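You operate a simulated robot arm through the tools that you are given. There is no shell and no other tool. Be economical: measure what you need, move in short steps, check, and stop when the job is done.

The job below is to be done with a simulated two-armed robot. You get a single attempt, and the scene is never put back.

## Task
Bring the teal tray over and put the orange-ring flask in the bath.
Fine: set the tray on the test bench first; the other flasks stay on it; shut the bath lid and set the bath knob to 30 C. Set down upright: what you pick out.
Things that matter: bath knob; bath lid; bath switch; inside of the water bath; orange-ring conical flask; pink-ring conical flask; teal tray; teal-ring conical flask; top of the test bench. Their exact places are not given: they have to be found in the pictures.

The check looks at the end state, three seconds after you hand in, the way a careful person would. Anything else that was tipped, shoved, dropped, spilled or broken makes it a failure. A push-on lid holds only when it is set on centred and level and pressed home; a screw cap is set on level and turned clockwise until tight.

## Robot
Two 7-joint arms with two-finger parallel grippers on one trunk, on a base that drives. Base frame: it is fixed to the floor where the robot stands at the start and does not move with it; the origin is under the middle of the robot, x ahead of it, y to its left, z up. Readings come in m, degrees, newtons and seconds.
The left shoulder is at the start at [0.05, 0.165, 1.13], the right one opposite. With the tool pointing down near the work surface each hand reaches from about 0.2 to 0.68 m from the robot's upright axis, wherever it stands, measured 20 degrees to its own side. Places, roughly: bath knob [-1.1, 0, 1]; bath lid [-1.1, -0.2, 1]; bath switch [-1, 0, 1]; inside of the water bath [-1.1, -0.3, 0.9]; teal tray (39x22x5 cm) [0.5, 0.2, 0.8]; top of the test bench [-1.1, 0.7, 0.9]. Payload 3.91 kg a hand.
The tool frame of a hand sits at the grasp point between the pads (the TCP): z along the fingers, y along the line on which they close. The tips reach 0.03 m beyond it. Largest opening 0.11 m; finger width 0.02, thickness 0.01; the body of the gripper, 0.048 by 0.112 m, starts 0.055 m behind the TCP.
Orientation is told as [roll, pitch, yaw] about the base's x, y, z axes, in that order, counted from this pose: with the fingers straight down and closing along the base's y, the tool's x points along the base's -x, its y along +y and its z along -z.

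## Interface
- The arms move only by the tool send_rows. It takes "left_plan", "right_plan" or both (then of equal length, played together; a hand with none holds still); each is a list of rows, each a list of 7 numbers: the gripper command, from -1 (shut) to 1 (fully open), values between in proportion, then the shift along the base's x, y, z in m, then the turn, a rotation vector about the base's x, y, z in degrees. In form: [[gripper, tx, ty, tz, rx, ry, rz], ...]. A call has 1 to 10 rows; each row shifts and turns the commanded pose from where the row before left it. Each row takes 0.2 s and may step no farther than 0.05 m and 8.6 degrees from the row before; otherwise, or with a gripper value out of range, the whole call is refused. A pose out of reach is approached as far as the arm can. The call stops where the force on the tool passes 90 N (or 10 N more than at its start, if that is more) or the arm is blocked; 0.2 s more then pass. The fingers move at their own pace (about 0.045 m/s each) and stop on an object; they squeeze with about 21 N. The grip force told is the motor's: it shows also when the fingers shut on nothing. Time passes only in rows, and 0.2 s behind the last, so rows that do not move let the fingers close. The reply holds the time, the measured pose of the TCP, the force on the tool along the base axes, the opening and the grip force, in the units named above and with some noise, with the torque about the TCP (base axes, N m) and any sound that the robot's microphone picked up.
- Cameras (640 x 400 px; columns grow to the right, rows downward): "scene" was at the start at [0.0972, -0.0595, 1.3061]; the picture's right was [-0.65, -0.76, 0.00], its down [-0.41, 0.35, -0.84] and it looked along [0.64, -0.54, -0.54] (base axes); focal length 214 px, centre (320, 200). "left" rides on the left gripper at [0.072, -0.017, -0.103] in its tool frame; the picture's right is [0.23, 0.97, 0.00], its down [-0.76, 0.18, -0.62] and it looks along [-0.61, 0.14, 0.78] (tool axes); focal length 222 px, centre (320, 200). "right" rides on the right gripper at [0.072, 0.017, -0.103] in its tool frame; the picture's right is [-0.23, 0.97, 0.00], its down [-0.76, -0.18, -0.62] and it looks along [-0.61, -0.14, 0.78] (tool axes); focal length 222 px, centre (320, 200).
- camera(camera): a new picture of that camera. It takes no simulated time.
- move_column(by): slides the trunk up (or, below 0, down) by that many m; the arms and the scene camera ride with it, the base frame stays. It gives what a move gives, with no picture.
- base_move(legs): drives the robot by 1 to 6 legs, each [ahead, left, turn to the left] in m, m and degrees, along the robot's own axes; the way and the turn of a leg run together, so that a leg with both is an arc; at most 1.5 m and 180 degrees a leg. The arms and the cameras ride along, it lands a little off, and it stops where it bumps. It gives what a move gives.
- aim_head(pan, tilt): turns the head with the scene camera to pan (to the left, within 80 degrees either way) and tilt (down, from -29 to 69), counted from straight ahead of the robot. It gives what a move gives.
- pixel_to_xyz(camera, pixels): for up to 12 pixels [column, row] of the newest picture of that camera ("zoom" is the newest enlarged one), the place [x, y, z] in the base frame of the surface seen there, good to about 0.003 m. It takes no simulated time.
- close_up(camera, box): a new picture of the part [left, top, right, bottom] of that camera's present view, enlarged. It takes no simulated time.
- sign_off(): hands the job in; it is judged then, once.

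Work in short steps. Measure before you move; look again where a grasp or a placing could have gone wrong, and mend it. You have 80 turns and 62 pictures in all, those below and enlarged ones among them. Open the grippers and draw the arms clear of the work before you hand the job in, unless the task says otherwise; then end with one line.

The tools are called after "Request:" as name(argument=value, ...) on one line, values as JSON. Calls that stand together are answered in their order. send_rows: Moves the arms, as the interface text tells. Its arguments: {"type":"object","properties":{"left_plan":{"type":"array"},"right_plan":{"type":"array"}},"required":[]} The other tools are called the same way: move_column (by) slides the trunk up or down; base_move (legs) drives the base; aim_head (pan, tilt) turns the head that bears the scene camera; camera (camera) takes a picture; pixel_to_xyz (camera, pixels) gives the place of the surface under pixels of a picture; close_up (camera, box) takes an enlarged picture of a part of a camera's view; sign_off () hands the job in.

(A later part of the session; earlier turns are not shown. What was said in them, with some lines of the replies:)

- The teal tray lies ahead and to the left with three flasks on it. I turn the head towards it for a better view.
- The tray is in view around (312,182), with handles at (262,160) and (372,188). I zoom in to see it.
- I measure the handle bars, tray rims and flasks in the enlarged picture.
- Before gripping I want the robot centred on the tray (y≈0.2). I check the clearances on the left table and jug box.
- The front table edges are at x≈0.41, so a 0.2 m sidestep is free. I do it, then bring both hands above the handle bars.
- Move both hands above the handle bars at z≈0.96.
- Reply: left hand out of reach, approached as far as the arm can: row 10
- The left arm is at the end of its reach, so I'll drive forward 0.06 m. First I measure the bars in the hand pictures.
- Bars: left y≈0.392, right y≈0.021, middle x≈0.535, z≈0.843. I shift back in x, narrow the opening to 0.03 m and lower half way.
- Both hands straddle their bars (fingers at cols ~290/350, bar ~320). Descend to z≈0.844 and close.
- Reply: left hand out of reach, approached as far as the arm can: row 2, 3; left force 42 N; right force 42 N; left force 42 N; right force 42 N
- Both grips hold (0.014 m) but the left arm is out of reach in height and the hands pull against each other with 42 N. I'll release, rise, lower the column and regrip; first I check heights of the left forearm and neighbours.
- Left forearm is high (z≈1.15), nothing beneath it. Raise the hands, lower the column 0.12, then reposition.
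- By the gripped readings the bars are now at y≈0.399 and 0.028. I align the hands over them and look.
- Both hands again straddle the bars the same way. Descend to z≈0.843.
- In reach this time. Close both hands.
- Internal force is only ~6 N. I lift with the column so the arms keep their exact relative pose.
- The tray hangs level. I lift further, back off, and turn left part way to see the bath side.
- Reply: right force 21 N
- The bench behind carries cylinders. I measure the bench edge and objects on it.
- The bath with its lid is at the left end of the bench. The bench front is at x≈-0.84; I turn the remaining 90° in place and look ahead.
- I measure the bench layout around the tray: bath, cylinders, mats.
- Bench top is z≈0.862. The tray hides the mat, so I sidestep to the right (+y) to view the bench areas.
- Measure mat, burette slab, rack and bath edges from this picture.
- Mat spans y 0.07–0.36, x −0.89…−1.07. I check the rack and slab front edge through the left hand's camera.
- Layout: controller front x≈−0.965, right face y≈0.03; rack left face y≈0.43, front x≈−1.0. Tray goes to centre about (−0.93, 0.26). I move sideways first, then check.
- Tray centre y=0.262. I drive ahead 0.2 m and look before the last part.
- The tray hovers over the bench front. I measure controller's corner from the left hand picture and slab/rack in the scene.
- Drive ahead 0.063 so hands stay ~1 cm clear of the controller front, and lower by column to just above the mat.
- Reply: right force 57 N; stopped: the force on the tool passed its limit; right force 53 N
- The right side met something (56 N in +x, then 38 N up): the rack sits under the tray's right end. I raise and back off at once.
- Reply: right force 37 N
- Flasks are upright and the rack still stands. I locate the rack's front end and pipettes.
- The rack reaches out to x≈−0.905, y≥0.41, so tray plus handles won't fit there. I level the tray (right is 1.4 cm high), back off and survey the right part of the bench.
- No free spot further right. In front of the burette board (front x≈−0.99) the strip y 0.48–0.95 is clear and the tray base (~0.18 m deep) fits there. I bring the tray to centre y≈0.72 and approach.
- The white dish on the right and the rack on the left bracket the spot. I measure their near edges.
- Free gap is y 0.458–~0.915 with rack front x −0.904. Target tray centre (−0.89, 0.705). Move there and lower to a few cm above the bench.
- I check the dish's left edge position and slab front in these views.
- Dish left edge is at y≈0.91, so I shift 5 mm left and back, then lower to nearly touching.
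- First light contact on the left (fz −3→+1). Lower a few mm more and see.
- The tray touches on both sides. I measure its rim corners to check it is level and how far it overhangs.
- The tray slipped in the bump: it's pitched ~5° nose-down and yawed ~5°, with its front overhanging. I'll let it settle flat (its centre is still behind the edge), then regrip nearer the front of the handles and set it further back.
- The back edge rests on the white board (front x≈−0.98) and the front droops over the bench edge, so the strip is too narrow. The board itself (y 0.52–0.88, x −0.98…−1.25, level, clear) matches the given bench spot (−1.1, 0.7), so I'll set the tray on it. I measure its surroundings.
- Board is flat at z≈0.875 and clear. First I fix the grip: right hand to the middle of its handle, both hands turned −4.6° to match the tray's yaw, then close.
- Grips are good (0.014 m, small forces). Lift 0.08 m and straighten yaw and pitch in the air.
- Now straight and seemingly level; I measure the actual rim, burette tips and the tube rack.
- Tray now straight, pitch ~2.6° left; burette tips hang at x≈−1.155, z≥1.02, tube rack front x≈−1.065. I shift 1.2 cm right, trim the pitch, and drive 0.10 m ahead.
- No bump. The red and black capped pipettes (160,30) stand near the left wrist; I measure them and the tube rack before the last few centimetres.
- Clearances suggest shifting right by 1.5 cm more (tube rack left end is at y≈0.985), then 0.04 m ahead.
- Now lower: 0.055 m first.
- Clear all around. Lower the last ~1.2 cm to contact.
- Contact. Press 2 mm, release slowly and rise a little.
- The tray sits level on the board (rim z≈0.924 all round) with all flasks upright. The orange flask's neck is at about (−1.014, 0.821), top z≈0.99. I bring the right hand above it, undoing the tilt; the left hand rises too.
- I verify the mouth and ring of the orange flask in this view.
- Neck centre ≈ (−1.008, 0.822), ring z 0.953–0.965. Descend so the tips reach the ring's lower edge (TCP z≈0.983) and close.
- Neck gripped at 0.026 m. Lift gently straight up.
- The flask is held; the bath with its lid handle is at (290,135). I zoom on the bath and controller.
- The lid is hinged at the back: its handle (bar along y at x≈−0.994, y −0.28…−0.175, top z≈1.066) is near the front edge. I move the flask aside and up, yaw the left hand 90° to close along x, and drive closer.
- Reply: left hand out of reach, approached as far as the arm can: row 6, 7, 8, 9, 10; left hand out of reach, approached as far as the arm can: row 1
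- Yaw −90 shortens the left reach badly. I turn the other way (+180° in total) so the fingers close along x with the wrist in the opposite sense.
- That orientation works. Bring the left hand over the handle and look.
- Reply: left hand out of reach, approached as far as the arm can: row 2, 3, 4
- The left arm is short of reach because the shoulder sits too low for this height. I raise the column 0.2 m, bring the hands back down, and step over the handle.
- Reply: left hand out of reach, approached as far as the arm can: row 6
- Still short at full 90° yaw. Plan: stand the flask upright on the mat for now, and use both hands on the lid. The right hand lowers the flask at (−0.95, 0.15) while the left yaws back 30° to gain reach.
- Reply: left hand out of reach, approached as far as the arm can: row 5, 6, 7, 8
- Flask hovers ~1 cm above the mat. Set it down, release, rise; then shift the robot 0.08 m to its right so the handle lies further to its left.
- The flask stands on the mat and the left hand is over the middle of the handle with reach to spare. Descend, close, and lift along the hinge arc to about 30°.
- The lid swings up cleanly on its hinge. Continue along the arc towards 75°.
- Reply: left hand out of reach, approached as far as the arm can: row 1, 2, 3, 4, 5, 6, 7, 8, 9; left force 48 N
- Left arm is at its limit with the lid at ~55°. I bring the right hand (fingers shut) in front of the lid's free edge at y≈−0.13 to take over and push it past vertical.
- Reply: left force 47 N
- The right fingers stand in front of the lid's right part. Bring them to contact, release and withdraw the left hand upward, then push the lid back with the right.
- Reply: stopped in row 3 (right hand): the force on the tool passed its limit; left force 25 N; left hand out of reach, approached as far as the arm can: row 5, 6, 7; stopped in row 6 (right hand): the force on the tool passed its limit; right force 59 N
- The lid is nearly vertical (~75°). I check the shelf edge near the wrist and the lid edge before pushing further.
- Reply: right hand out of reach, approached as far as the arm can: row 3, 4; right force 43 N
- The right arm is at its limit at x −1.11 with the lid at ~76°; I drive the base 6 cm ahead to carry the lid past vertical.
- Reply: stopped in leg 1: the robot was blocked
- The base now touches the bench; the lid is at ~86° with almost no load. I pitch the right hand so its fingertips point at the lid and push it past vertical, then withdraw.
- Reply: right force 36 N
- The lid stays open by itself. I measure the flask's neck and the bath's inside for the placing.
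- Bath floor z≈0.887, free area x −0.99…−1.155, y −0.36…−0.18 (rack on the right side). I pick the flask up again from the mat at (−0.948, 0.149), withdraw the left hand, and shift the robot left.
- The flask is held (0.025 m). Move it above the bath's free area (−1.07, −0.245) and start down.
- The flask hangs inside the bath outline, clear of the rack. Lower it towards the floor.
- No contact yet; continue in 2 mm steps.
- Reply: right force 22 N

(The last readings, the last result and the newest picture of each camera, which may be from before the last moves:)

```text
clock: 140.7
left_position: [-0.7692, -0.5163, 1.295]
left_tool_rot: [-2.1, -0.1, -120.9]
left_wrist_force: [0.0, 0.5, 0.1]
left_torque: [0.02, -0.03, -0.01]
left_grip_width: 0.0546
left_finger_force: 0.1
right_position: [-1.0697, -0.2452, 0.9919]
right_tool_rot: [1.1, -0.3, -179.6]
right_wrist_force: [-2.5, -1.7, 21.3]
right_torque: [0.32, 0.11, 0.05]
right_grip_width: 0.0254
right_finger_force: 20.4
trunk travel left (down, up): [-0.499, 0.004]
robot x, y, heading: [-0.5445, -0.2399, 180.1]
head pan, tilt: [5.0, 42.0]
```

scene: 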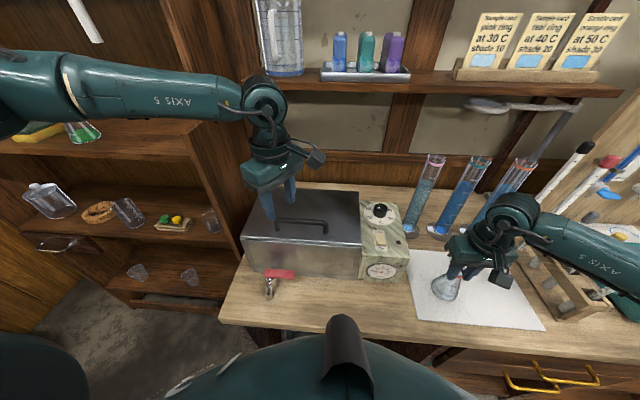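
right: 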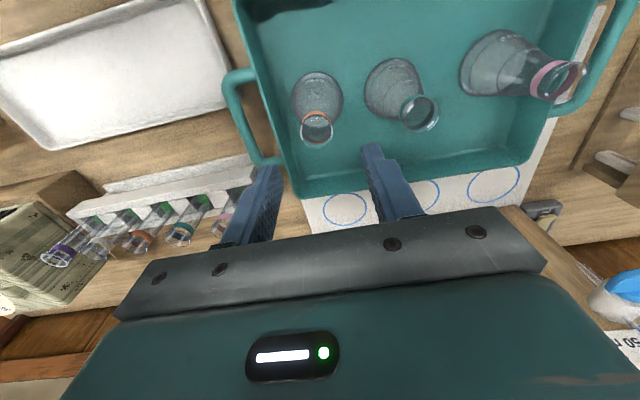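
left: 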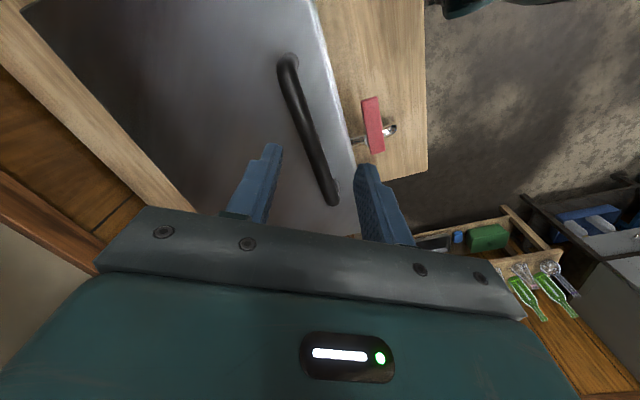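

Contact at z 0.992. I release the flask and rise, shift the robot right, then bring the wide-open right hand beside the lid's right edge (y≈−0.10), reaching behind it.

Request:
send_rows(right_plan=[[-1, 0, 0, 0.0015, 0, 0, 0], [-0.4, 0, 0, 0, 0, 0, 0], [-0.2, 0, 0, 0, 0, 0, 0], [0, 0, 0, 0, 0, 0, 0], [0, 0, 0, 0.02, 0, 0, 0], [0, 0, 0, 0.045, 0, 0, 0], [0, 0, 0, 0.045, 0, 0, 0], [0, 0, 0, 0.05, 0, 0, 0], [0, 0, 0, 0.05, 0, 0, 0], [0, 0, 0, 0.045, 0, 0, 0]])

Request:
base_move(legs=[[0, -0.32, 0], [0.028, 0, 0]])

Request:
send_rows(right_plan=[[0.6, 0, -0.032, 0, 0, 0, 0], [1, 0, -0.032, 0, 0, 0, 0], [1, 0, -0.031, 0, 0, 0, 0], [1, 0, 0, -0.045, 0, 0, 0], [1, 0, 0, -0.045, 0, 0, 0], [1, 0, 0, -0.04, 0, 0, 0], [1, -0.035, 0, 0, 0, 0, 0], [1, -0.035, 0, 0, 0, 0, 0], [1, -0.035, 0, 0, 0, 0, 0], [1, 0, 0, 0, 0, 0, 0]])

Request:
close_up(camera="scene", box=[200, 40, 560, 265])

Request:
pixel_to_xyz(camera="zoom", pixels=[[200, 200], [240, 150], [260, 230], [150, 150], [300, 250]])

```text
clock: 142.9
left_position: [-0.7699, -0.5165, 1.2938]
left_tool_rot: [-2.1, 0.1, -120.8]
left_wrist_force: [1.0, -0.7, 0.1]
left_torque: [0.02, 0.03, 0.01]
left_grip_width: 0.0551
left_finger_force: 0.1
right_position: [-1.0683, -0.244, 1.2467]
right_tool_rot: [0.9, 0.0, -179.6]
right_wrist_force: [0.4, -0.4, 0.4]
right_torque: [0.0, -0.01, -0.01]
right_grip_width: 0.0553
right_finger_force: 0.1
trunk travel left (down, up): [-0.499, 0.004]
robot x, y, heading: [-0.5446, -0.2441, 180.1]
head pan, tilt: [5.0, 42.0]
```

```text
clock: 145.4
left_position: [-0.7994, -0.1965, 1.2936]
left_tool_rot: [-1.9, 0.0, -120.9]
left_wrist_force: [-0.1, 0.6, -0.1]
left_torque: [0.02, -0.02, 0.0]
left_grip_width: 0.0549
left_finger_force: 0.0
right_position: [-1.0963, 0.0729, 1.2453]
right_tool_rot: [0.9, 0.0, -179.6]
right_wrist_force: [0.8, -0.2, -0.4]
right_torque: [-0.01, -0.04, 0.04]
right_grip_width: 0.055
right_finger_force: 0.1
trunk travel left (down, up): [-0.499, 0.004]
robot x, y, heading: [-0.5696, 0.0785, 179.8]
head pan, tilt: [5.0, 42.0]
```

```text
clock: 147.6
left_position: [-0.7982, -0.1973, 1.2941]
left_tool_rot: [-2.1, 0.0, -120.9]
left_wrist_force: [-0.4, 0.1, -0.3]
left_torque: [0.01, -0.03, 0.04]
left_grip_width: 0.0546
left_finger_force: 0.1
right_position: [-1.1535, -0.0009, 1.1163]
right_tool_rot: [1.0, -0.1, -179.6]
right_wrist_force: [0.4, 0.5, -1.2]
right_torque: [0.01, 0.0, -0.02]
right_grip_width: 0.11
right_finger_force: 0.1
right hand out of reach, approached as far as the arm can: row 8, 9
trunk travel left (down, up): [-0.499, 0.004]
robot x, y, heading: [-0.5682, 0.0755, 179.9]
head pan, tilt: [5.0, 42.0]
```

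```text
1.78 times, centred on (380, 152) of scene
```

zoom: 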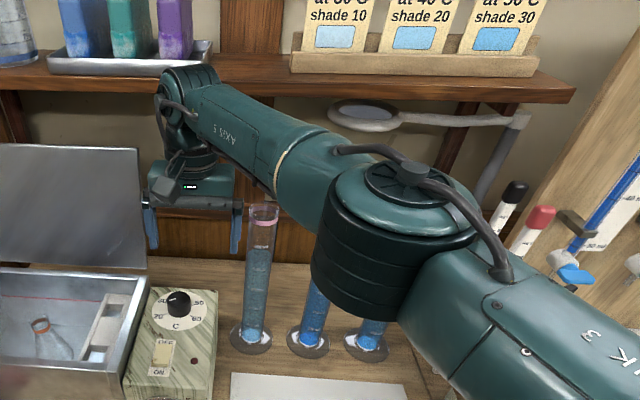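

```text
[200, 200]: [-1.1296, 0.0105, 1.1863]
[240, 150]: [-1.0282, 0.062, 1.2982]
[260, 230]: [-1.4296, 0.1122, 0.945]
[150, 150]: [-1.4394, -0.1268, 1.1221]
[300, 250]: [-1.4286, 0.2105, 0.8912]
```

The vertical hand can't reach behind the lid, but pitched it gained reach before. I shut the fingers, pitch them 50° forward and yaw them 45° towards the lid, and bring the tip just right of and behind the lid's right edge.

Request:
send_rows(right_plan=[[-1, 0.03, 0, 0.02, 0, 7.2, 0], [-1, 0.02, 0, 0.01, 0, 7.2, 0], [-1, 0, 0, 0, 0, 7.2, 0], [-1, 0, 0, 0, 0, 7.2, 0], [-1, 0, 0, 0, 0, 7.2, 0], [-1, 0, 0, 0, 0, 7.2, 0], [-1, 0, 0, 0, 0, 7.2, 0], [-1, 0, 0, 0, 0, 0, 7.5], [-1, 0, 0, 0, 0, 0, 7.5], [-1, 0, 0, 0, 0, 0, 7.5]])

Request:
send_rows(right_plan=[[-1, 0, 0, 0, 0, 0, 7.5], [-1, 0, 0, 0, 0, 0, 7.5], [-1, 0, 0, 0, 0, 0, 7.5], [-1, -0.027, -0.0115, -0.004, 0, 0, 0], [-1, -0.027, -0.0115, -0.004, 0, 0, 0], [-1, -0.027, -0.0115, -0.004, 0, 0, 0], [-1, -0.027, -0.0115, -0.004, 0, 0, 0], [-1, 0, 0, 0, 0, 0, 0]])

```text
clock: 149.8
left_position: [-0.799, -0.197, 1.2938]
left_tool_rot: [-2.0, 0.0, -120.9]
left_wrist_force: [-0.2, 0.5, 1.1]
left_torque: [0.01, -0.03, 0.0]
left_grip_width: 0.0551
left_finger_force: 0.0
right_position: [-1.1014, -0.0013, 1.1464]
right_tool_rot: [0.6, -50.5, -156.9]
right_wrist_force: [0.0, 0.1, -0.4]
right_torque: [0.03, -0.01, -0.01]
right_grip_width: 0.0002
right_finger_force: 21.0
trunk travel left (down, up): [-0.499, 0.004]
robot x, y, heading: [-0.5785, 0.0769, 180.0]
head pan, tilt: [5.0, 42.0]
```

```text
clock: 151.6
left_position: [-0.7989, -0.1973, 1.2933]
left_tool_rot: [-2.1, -0.2, -120.8]
left_wrist_force: [-0.8, -0.2, -0.3]
left_torque: [-0.04, 0.0, 0.0]
left_grip_width: 0.055
left_finger_force: 0.1
right_position: [-1.2095, -0.0471, 1.1276]
right_tool_rot: [0.6, -50.5, -134.4]
right_wrist_force: [0.7, -0.3, -0.3]
right_torque: [0.01, 0.0, -0.03]
right_grip_width: 0.0001
right_finger_force: 20.6
trunk travel left (down, up): [-0.499, 0.004]
robot x, y, heading: [-0.5705, 0.0734, 179.9]
head pan, tilt: [5.0, 42.0]
```

The tip is behind the lid plane at (−1.21, −0.047). Slip it behind the lid's edge, pull forward so the lid closes, retreat, straighten, then press the lid down lightly and look.

Request:
send_rows(right_plan=[[-1, -0.01, -0.018, 0, 0, 0, 0], [-1, 0, -0.018, 0, 0, 0, 0], [-1, 0, -0.018, 0, 0, 0, 0], [-1, 0.015, 0, 0, 0, 0, 0], [-1, 0.015, 0, 0, 0, 0, 0], [-1, 0.015, 0, 0, 0, 0, 0], [-1, 0.015, 0, 0, 0, 0, 0], [-1, 0.015, 0, 0, 0, 0, 0], [-1, 0.015, 0, 0, 0, 0, 0], [-1, 0.015, 0, 0, 0, 0, 0]])

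Request:
send_rows(right_plan=[[-1, 0, 0.026, 0.025, 0, 0, -7.5], [-1, 0, 0.026, 0.025, 0, 0, -7.5], [-1, 0, 0, 0, 0, 0, -7.5], [-1, 0, 0, 0, 0, 0, -7.5], [-1, 0, 0, 0, 0, 0, -7.5], [-1, 0, 0, 0, 0, 0, -7.5], [-1, 0, 0, 0, 0, -7.2, 0], [-1, 0, 0, 0, 0, -7.2, 0], [-1, 0, 0, 0, 0, -7.2, 0], [-1, 0, 0, 0, 0, -7.2, 0]])

Request:
send_rows(right_plan=[[-1, 0.02, 0, 0, 0, -7.2, 0], [-1, 0.02, 0, 0, 0, -7.2, 0], [-1, 0.02, 0, 0, 0, -7.2, 0], [-1, 0.01, 0, 0, 0, 0, 0]])

Request:
close_up(camera="scene", box=[170, 90, 410, 240])

Request:
pixel_to_xyz(camera="zoom", pixels=[[100, 200], [200, 220], [300, 250], [320, 270], [340, 250], [280, 200], [400, 300], [360, 230]])

```text
clock: 153.8
left_position: [-0.8077, -0.1894, 1.2928]
left_tool_rot: [-1.3, -0.1, -120.9]
left_wrist_force: [-0.4, 0.3, 1.2]
left_torque: [-0.06, -0.02, -0.04]
left_grip_width: 0.0549
left_finger_force: 0.0
right_position: [-1.1416, -0.0753, 1.1219]
right_tool_rot: [-1.1, -50.1, -136.1]
right_wrist_force: [-54.4, 45.8, -22.9]
right_torque: [-1.7, 4.39, 1.16]
right_grip_width: 0.0001
right_finger_force: 20.9
trunk travel left (down, up): [-0.499, 0.004]
robot x, y, heading: [-0.5713, 0.0763, 180.1]
head pan, tilt: [5.0, 42.0]
```

```text
clock: 156.0
left_position: [-0.7989, -0.1967, 1.2933]
left_tool_rot: [-2.0, 0.0, -120.8]
left_wrist_force: [0.4, 0.5, 0.1]
left_torque: [-0.03, 0.0, 0.0]
left_grip_width: 0.055
left_finger_force: 0.0
right_position: [-1.1144, -0.0479, 1.179]
right_tool_rot: [0.8, -21.5, -179.6]
right_wrist_force: [0.0, -0.3, 0.5]
right_torque: [0.02, 0.0, 0.01]
right_grip_width: 0.0003
right_finger_force: 21.1
trunk travel left (down, up): [-0.499, 0.004]
robot x, y, heading: [-0.5747, 0.0746, 180.0]
head pan, tilt: [5.0, 42.0]
```

```text
clock: 157.0
left_position: [-0.7986, -0.1965, 1.2941]
left_tool_rot: [-2.1, -0.2, -121.0]
left_wrist_force: [0.0, 0.0, -0.6]
left_torque: [0.0, 0.04, 0.0]
left_grip_width: 0.055
left_finger_force: 0.1
right_position: [-1.045, -0.0486, 1.1796]
right_tool_rot: [0.9, 0.0, -179.6]
right_wrist_force: [0.5, -0.4, -0.1]
right_torque: [-0.02, 0.01, 0.0]
right_grip_width: 0.0
right_finger_force: 20.6
trunk travel left (down, up): [-0.499, 0.004]
robot x, y, heading: [-0.5737, 0.0728, 179.6]
head pan, tilt: [5.0, 42.0]
```

```text
2.67 times, centred on (290, 165) of scene
```

zoom: 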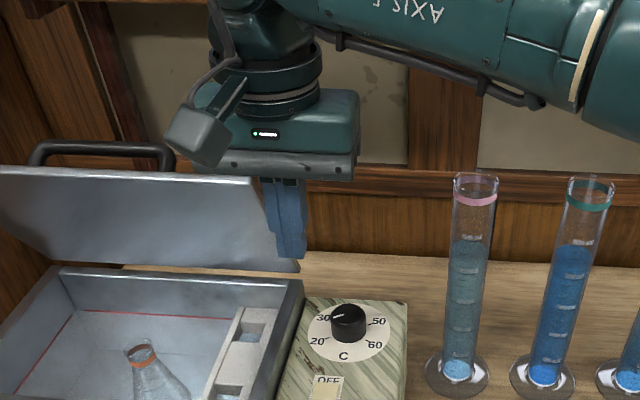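

```text
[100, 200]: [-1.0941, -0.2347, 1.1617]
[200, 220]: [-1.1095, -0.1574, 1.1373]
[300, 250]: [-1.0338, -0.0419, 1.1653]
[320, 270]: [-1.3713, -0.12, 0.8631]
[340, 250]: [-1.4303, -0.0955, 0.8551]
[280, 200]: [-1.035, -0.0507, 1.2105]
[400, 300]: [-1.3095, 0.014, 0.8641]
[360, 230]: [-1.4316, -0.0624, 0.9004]
```

The hinge has friction: the lid stays at ~62°. I now push its free end down from above along its arc (y≈−0.14), press it shut, move the hand aside and look at lid and knob.

Request:
send_rows(right_plan=[[-1, 0, 0, 0.035, 0, 0, 0], [-1, 0, 0, 0.035, 0, 0, 0], [-1, -0.026, -0.042, 0, 0, 0, 0], [-1, -0.027, -0.045, 0, 0, 0, 0], [-1, 0, 0, -0.044, 0, 0, 0], [-1, 0.02, 0, -0.013, 0, 0, 0], [-1, 0.021, 0, -0.013, 0, 0, 0], [-1, 0.014, 0, -0.016, 0, 0, 0], [-1, 0.014, 0, -0.017, 0, 0, 0], [-1, 0.01, 0, -0.019, 0, 0, 0]])

Request:
send_rows(right_plan=[[-1, 0.009, 0, -0.02, 0, 0, 0], [-1, 0.005, 0, -0.021, 0, 0, 0], [-1, 0.003, 0, -0.021, 0, 0, 0], [-1, 0, 0, -0.006, 0, 0, 0], [-1, 0, 0, -0.003, 0, 0, 0], [-1, 0, 0, 0, 0, 0, 0]])

Request:
send_rows(right_plan=[[-1, 0, 0, 0.04, 0, 0, 0], [-1, 0, 0, 0.04, 0, 0, 0], [-1, 0, 0.045, 0.02, 0, 0, 0], [-1, 0, 0.045, 0, 0, 0, 0], [-1, 0, 0.045, 0, 0, 0, 0], [-1, 0, 0.045, 0, 0, 0, 0], [-1, 0, 0.045, 0, 0, 0, 0], [-1, 0, 0.045, 0, 0, 0, 0]])

Request:
close_up(camera="scene", box=[200, 140, 344, 230])

Request:
pixel_to_xyz(camera="zoom", pixels=[[100, 200], [200, 300], [470, 310], [490, 330], [450, 330], [420, 300], [480, 290], [380, 250]])

```text
refused: row 4 steps farther than a row can; nothing moved
```

```text
clock: 158.4
left_position: [-0.7987, -0.1974, 1.2938]
left_tool_rot: [-2.1, 0.0, -120.9]
left_wrist_force: [-0.1, 0.2, 0.7]
left_torque: [0.01, -0.01, -0.05]
left_grip_width: 0.055
left_finger_force: 0.1
right_position: [-1.0283, -0.0492, 1.1088]
right_tool_rot: [1.0, 0.0, -179.7]
right_wrist_force: [0.2, 0.6, 0.1]
right_torque: [0.0, -0.02, -0.01]
right_grip_width: 0.0
right_finger_force: 20.8
trunk travel left (down, up): [-0.499, 0.004]
robot x, y, heading: [-0.5732, 0.0776, 180.0]
head pan, tilt: [5.0, 42.0]
```

```text
clock: 160.2
left_position: [-0.7988, -0.1966, 1.2946]
left_tool_rot: [-1.9, -0.2, -120.9]
left_wrist_force: [0.5, 0.3, 0.1]
left_torque: [-0.02, 0.04, 0.01]
left_grip_width: 0.0549
left_finger_force: 0.0
right_position: [-1.0272, 0.2223, 1.2099]
right_tool_rot: [1.0, -0.1, -179.6]
right_wrist_force: [1.0, 0.4, 0.0]
right_torque: [-0.02, 0.01, -0.01]
right_grip_width: 0.0
right_finger_force: 20.3
trunk travel left (down, up): [-0.499, 0.004]
robot x, y, heading: [-0.5716, 0.0798, 179.8]
head pan, tilt: [5.0, 42.0]
```

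```text
4.44 times, centred on (272, 185) of scene
```

zoom: 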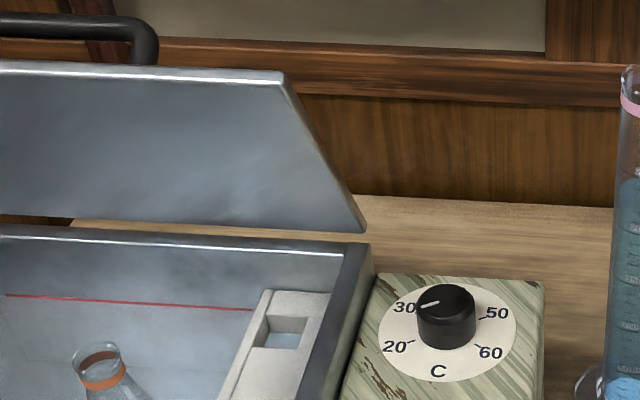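

```text
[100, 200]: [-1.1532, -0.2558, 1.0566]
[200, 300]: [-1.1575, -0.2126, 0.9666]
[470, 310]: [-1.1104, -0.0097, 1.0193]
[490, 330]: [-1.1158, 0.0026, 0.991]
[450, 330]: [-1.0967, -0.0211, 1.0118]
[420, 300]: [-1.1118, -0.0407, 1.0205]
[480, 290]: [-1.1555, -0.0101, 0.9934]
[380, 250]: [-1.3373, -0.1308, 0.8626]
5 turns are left
```

Row 4 was too long, so the lid wasn't pushed yet; the knob's pointer reads ~20 (appears at ~205°, 20 mark at ~202°; marks 60° apart), so it needs ~60° clockwise. I shift the robot left, close and press the lid, then hover the hand above the knob (−1.111, −0.025).

Request:
base_move(legs=[[-0.02, 0, 0], [0, 0.28, 0], [0.018, 0, 0]])

Request:
send_rows(right_plan=[[-1, 0, 0, 0.04, 0, 0, 0], [-1, -0.036, -0.03, 0, 0, 0, 0], [-1, -0.037, -0.03, 0, 0, 0, 0], [-1, 0, -0.022, 0, 0, 0, 0], [-1, 0, 0, -0.044, 0, 0, 0], [-1, 0.02, 0, -0.013, 0, 0, 0], [-1, 0.021, 0, -0.013, 0, 0, 0], [-1, 0.014, 0, -0.016, 0, 0, 0], [-1, 0.014, 0, -0.017, 0, 0, 0], [-1, 0.01, 0, -0.019, 0, 0, 0]])

Request:
send_rows(right_plan=[[-1, 0.009, 0, -0.02, 0, 0, 0], [-1, 0.005, 0, -0.021, 0, 0, 0], [-1, 0.003, 0, -0.021, 0, 0, 0], [-1, 0, 0, -0.006, 0, 0, 0], [-1, 0, 0, -0.003, 0, 0, 0], [-1, 0, 0, 0, 0, 0, 0]])

Request:
send_rows(right_plan=[[-1, 0, 0, 0.045, 0, 0, 0], [-1, 0, 0, 0.045, 0, 0, 0], [0, -0.02725, 0.02875, 0, 0, 0, 7.5], [0, -0.02725, 0.02875, 0, 0, 0, 7.5], [0, -0.02725, 0.02875, 0, 0, 0, 7.5], [0, -0.02725, 0.02875, 0, 0, 0, 7.5], [0, 0, 0, -0.03, 0, 0, 0], [0, 0, 0, 0, 0, 0, 0]])

Request:
pixel_to_xyz(camera="zoom", pixels=[[447, 345], [420, 330], [474, 325], [447, 290], [435, 302], [425, 304], [400, 345], [485, 350], [488, 317], [405, 308]])

```text
clock: 162.9
left_position: [-0.7968, -0.4754, 1.2934]
left_tool_rot: [-2.1, 0.1, -120.7]
left_wrist_force: [-0.6, 0.4, -0.1]
left_torque: [0.0, 0.0, 0.01]
left_grip_width: 0.0548
left_finger_force: 0.0
right_position: [-1.0247, -0.0565, 1.2093]
right_tool_rot: [1.0, 0.0, -179.6]
right_wrist_force: [-0.6, 0.6, 0.2]
right_torque: [0.02, -0.03, 0.01]
right_grip_width: 0.0
right_finger_force: 20.9
trunk travel left (down, up): [-0.499, 0.004]
robot x, y, heading: [-0.5716, -0.2018, 179.7]
head pan, tilt: [5.0, 42.0]
```

```text
clock: 165.2
left_position: [-0.796, -0.4756, 1.2935]
left_tool_rot: [-2.1, -0.1, -120.8]
left_wrist_force: [0.1, 0.2, 0.5]
left_torque: [-0.02, 0.0, 0.0]
left_grip_width: 0.0549
left_finger_force: 0.1
right_position: [-1.0197, -0.1396, 1.1269]
right_tool_rot: [0.9, 0.0, -179.6]
right_wrist_force: [0.0, -0.1, -0.7]
right_torque: [-0.01, 0.02, 0.01]
right_grip_width: 0.0002
right_finger_force: 20.8
trunk travel left (down, up): [-0.499, 0.004]
robot x, y, heading: [-0.5738, -0.2002, 180.0]
head pan, tilt: [5.0, 42.0]
```

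```text
clock: 166.6
left_position: [-0.7962, -0.4749, 1.2947]
left_tool_rot: [-2.1, -0.1, -120.8]
left_wrist_force: [0.3, -0.3, -0.7]
left_torque: [-0.01, 0.01, 0.02]
left_grip_width: 0.0552
left_finger_force: 0.1
right_position: [-1.0023, -0.1392, 1.0558]
right_tool_rot: [1.0, 0.0, -179.5]
right_wrist_force: [-0.8, -0.2, 2.8]
right_torque: [0.04, -0.02, 0.02]
right_grip_width: 0.0001
right_finger_force: 21.0
trunk travel left (down, up): [-0.499, 0.004]
robot x, y, heading: [-0.5696, -0.1986, 180.0]
head pan, tilt: [5.0, 42.0]
```

```text
clock: 168.3
left_position: [-0.7969, -0.4755, 1.2948]
left_tool_rot: [-2.1, -0.2, -120.7]
left_wrist_force: [-0.8, 0.1, 0.6]
left_torque: [0.02, 0.02, -0.03]
left_grip_width: 0.0548
left_finger_force: 0.0
right_position: [-1.1131, -0.0228, 1.1165]
right_tool_rot: [0.9, -0.1, -149.5]
right_wrist_force: [-0.1, 0.3, -0.2]
right_torque: [0.01, 0.02, -0.02]
right_grip_width: 0.0553
right_finger_force: 0.0
trunk travel left (down, up): [-0.499, 0.004]
robot x, y, heading: [-0.5736, -0.2039, 180.2]
head pan, tilt: [5.0, 42.0]
```

```text
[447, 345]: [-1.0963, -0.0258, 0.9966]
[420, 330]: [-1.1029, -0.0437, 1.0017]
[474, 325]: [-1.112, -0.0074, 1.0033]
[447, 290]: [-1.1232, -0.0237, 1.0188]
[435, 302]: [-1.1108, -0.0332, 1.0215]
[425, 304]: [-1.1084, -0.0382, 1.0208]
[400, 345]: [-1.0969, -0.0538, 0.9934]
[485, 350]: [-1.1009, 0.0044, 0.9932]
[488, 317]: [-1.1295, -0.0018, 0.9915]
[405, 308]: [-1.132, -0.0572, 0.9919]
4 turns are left
```

The lid is shut (press contact at 1.026). Knob centre ≈ (−1.1135, −0.0255), pointer ≈ 206°, the 30 mark at 150°. I grip the knob, turn it 56° clockwise, release, move aside and look.

Request:
send_rows(right_plan=[[0, 0, -0.0025, -0.04, 0, 0, 0], [0, 0, 0, -0.03, 0, 0, 0], [0, 0, 0, -0.0165, 0, 0, 0], [-1, 0, 0, 0, 0, 0, 0], [-1, 0, 0, 0, 0, 0, 0], [-1, 0, 0, 0, 0, 0, 0]])

Request:
send_rows(right_plan=[[-1, 0, 0, 0, 0, 0, -8], [-1, 0, 0, 0, 0, 0, -8], [-1, 0, 0, 0, 0, 0, -8], [-1, 0, 0, 0, 0, 0, -8], [-1, 0, 0, 0, 0, 0, -8], [-1, 0, 0, 0, 0, 0, -8], [-1, 0, 0, 0, 0, 0, -8], [-1, 0, 0, 0, 0, 0, 0]])

Request:
send_rows(right_plan=[[-0.2, 0, 0, 0, 0, 0, 0], [0, 0, 0, 0, 0, 0, 0], [0, 0, 0, 0.03, 0, 0, 0], [0, 0, 0, 0.04, 0, 0, 0], [0, 0, 0, 0.05, 0, 0, 0], [0, 0, 0, 0.05, 0, 0, 0], [0, 0.02, 0.045, 0.01, 0, 0, 0], [0, 0.02, 0.045, 0, 0, 0, 0], [0, 0.02, 0.045, 0, 0, 0, 0], [0, 0.02, 0.045, 0, 0, 0, 0]])

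Request:
close_up(camera="scene", box=[328, 160, 440, 230])

```text
clock: 169.8
left_position: [-0.7976, -0.4728, 1.2943]
left_tool_rot: [-1.9, -0.1, -120.9]
left_wrist_force: [0.6, 0.1, -0.4]
left_torque: [0.02, 0.01, 0.04]
left_grip_width: 0.0548
left_finger_force: 0.1
right_position: [-1.1138, -0.023, 1.0294]
right_tool_rot: [0.8, 0.0, -149.9]
right_wrist_force: [-11.0, 15.0, 2.1]
right_torque: [0.54, 0.53, -0.06]
right_grip_width: 0.0371
right_finger_force: 45.2
trunk travel left (down, up): [-0.499, 0.004]
robot x, y, heading: [-0.5697, -0.198, 180.1]
head pan, tilt: [5.0, 42.0]
```

```text
clock: 171.6
left_position: [-0.797, -0.4738, 1.2943]
left_tool_rot: [-2.1, -0.2, -120.8]
left_wrist_force: [-0.6, 0.6, 0.8]
left_torque: [0.0, 0.0, -0.01]
left_grip_width: 0.0549
left_finger_force: 0.0
right_position: [-1.1123, -0.023, 1.0305]
right_tool_rot: [1.0, -0.3, 154.2]
right_wrist_force: [-13.5, 15.9, 9.1]
right_torque: [0.7, 0.42, -0.05]
right_grip_width: 0.0369
right_finger_force: 44.4
trunk travel left (down, up): [-0.499, 0.004]
robot x, y, heading: [-0.5712, -0.1993, 180.3]
head pan, tilt: [5.0, 42.0]
```

```text
refused: row 7 steps farther than a row can; nothing moved
```

```text
5.71 times, centred on (384, 195) of scene
3 turns are left
```

zoom: 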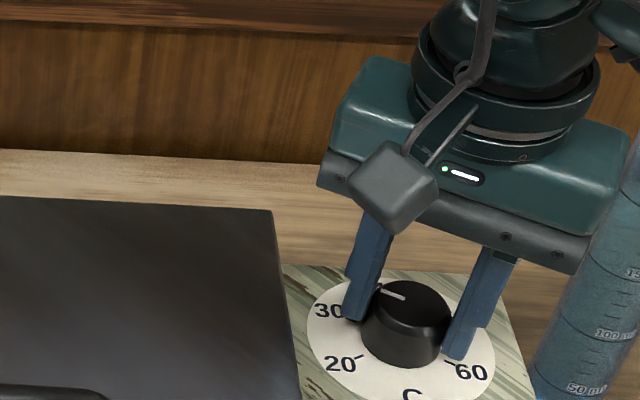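

The knob turned with the hand still on it (the release call was refused), so I can fine-tune. I measure the pointer and dial marks exactly.

Request:
pixel_to_xyz(camera="zoom", pixels=[[384, 291], [390, 293], [396, 295], [403, 297], [328, 311], [340, 363], [470, 372], [445, 305], [410, 360], [370, 305], [412, 281], [412, 413]])

```text
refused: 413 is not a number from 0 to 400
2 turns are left
```

From the dial geometry the pointer is at ≈156°, i.e. about 29 °C; 5° more clockwise brings it to the 30 mark (150°). I do that, release, rise, withdraw and back off.

Request:
send_rows(right_plan=[[-1, 0, 0, 0, 0, 0, -2.5], [-1, 0, 0, 0, 0, 0, -2.5], [-1, 0, 0, 0, 0, 0, 0], [-0.2, 0, 0, 0, 0, 0, 0], [0, 0, 0, 0, 0, 0, 0], [0, 0, 0, 0, 0, 0, 0]])

Request:
send_rows(right_plan=[[0, 0, 0, 0.02, 0, 0, 0], [0, 0, 0, 0.04, 0, 0, 0], [0, 0, 0, 0.04, 0, 0, 0], [0, 0, 0, 0.04, 0, 0, 0], [0, 0, 0, 0.04, 0, 0, 0], [0, 0.04, 0, 0, 0, 0, 0], [0, 0.04, 0, 0, 0, 0, 0], [0, 0.04, 0, 0, 0, 0, 0], [0, 0.04, 0, 0, 0, 0, 0]])

Request:
base_move(legs=[[-0.15, 0, 0]])

```text
clock: 172.9
left_position: [-0.7966, -0.4759, 1.2936]
left_tool_rot: [-2.2, -0.1, -120.8]
left_wrist_force: [0.0, 0.1, -0.9]
left_torque: [0.03, 0.01, -0.04]
left_grip_width: 0.0549
left_finger_force: 0.0
right_position: [-1.112, -0.0268, 1.0294]
right_tool_rot: [1.0, 0.0, 149.4]
right_wrist_force: [-0.8, 0.2, 0.0]
right_torque: [0.02, -0.02, -0.04]
right_grip_width: 0.0553
right_finger_force: 0.1
trunk travel left (down, up): [-0.499, 0.004]
robot x, y, heading: [-0.5693, -0.2005, 180.2]
head pan, tilt: [5.0, 42.0]
```

```text
clock: 174.9
left_position: [-0.7961, -0.476, 1.2933]
left_tool_rot: [-2.1, -0.1, -120.8]
left_wrist_force: [-0.7, -0.3, -0.6]
left_torque: [-0.04, 0.05, 0.0]
left_grip_width: 0.0551
left_finger_force: 0.1
right_position: [-0.9506, -0.0261, 1.2087]
right_tool_rot: [1.0, -0.1, 149.4]
right_wrist_force: [-0.3, 0.2, 0.4]
right_torque: [-0.02, 0.01, 0.03]
right_grip_width: 0.0551
right_finger_force: 0.1
trunk travel left (down, up): [-0.499, 0.004]
robot x, y, heading: [-0.571, -0.2012, 180.0]
head pan, tilt: [5.0, 42.0]
```

```text
clock: 176.3
left_position: [-0.6469, -0.4742, 1.293]
left_tool_rot: [-2.1, -0.1, -120.9]
left_wrist_force: [1.0, 0.2, 0.3]
left_torque: [0.02, 0.02, 0.0]
left_grip_width: 0.0551
left_finger_force: 0.1
right_position: [-0.7999, -0.0259, 1.2088]
right_tool_rot: [1.0, -0.1, 149.3]
right_wrist_force: [-1.0, -0.6, 0.0]
right_torque: [0.01, 0.02, 0.03]
right_grip_width: 0.0552
right_finger_force: 0.0
trunk travel left (down, up): [-0.499, 0.004]
robot x, y, heading: [-0.4242, -0.2028, 180.0]
head pan, tilt: [5.0, 42.0]
1 turns are left
```

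Both hands are open and clear of the work, the lid is shut and the knob is set; I hand the job in.

Request:
sign_off()

```text
The job is handed in.
```

I handed the job in with the orange-ring flask upright in the bath, the lid shut, and the tray on the test bench holding the other two flasks. The knob is set to about 30 °C, but I had no pictures left to confirm the final reading. The tray sits on the white board under the burettes because it didn't fit anywhere else on the bench. On the way it bumped the pipette rack, which stayed standing.
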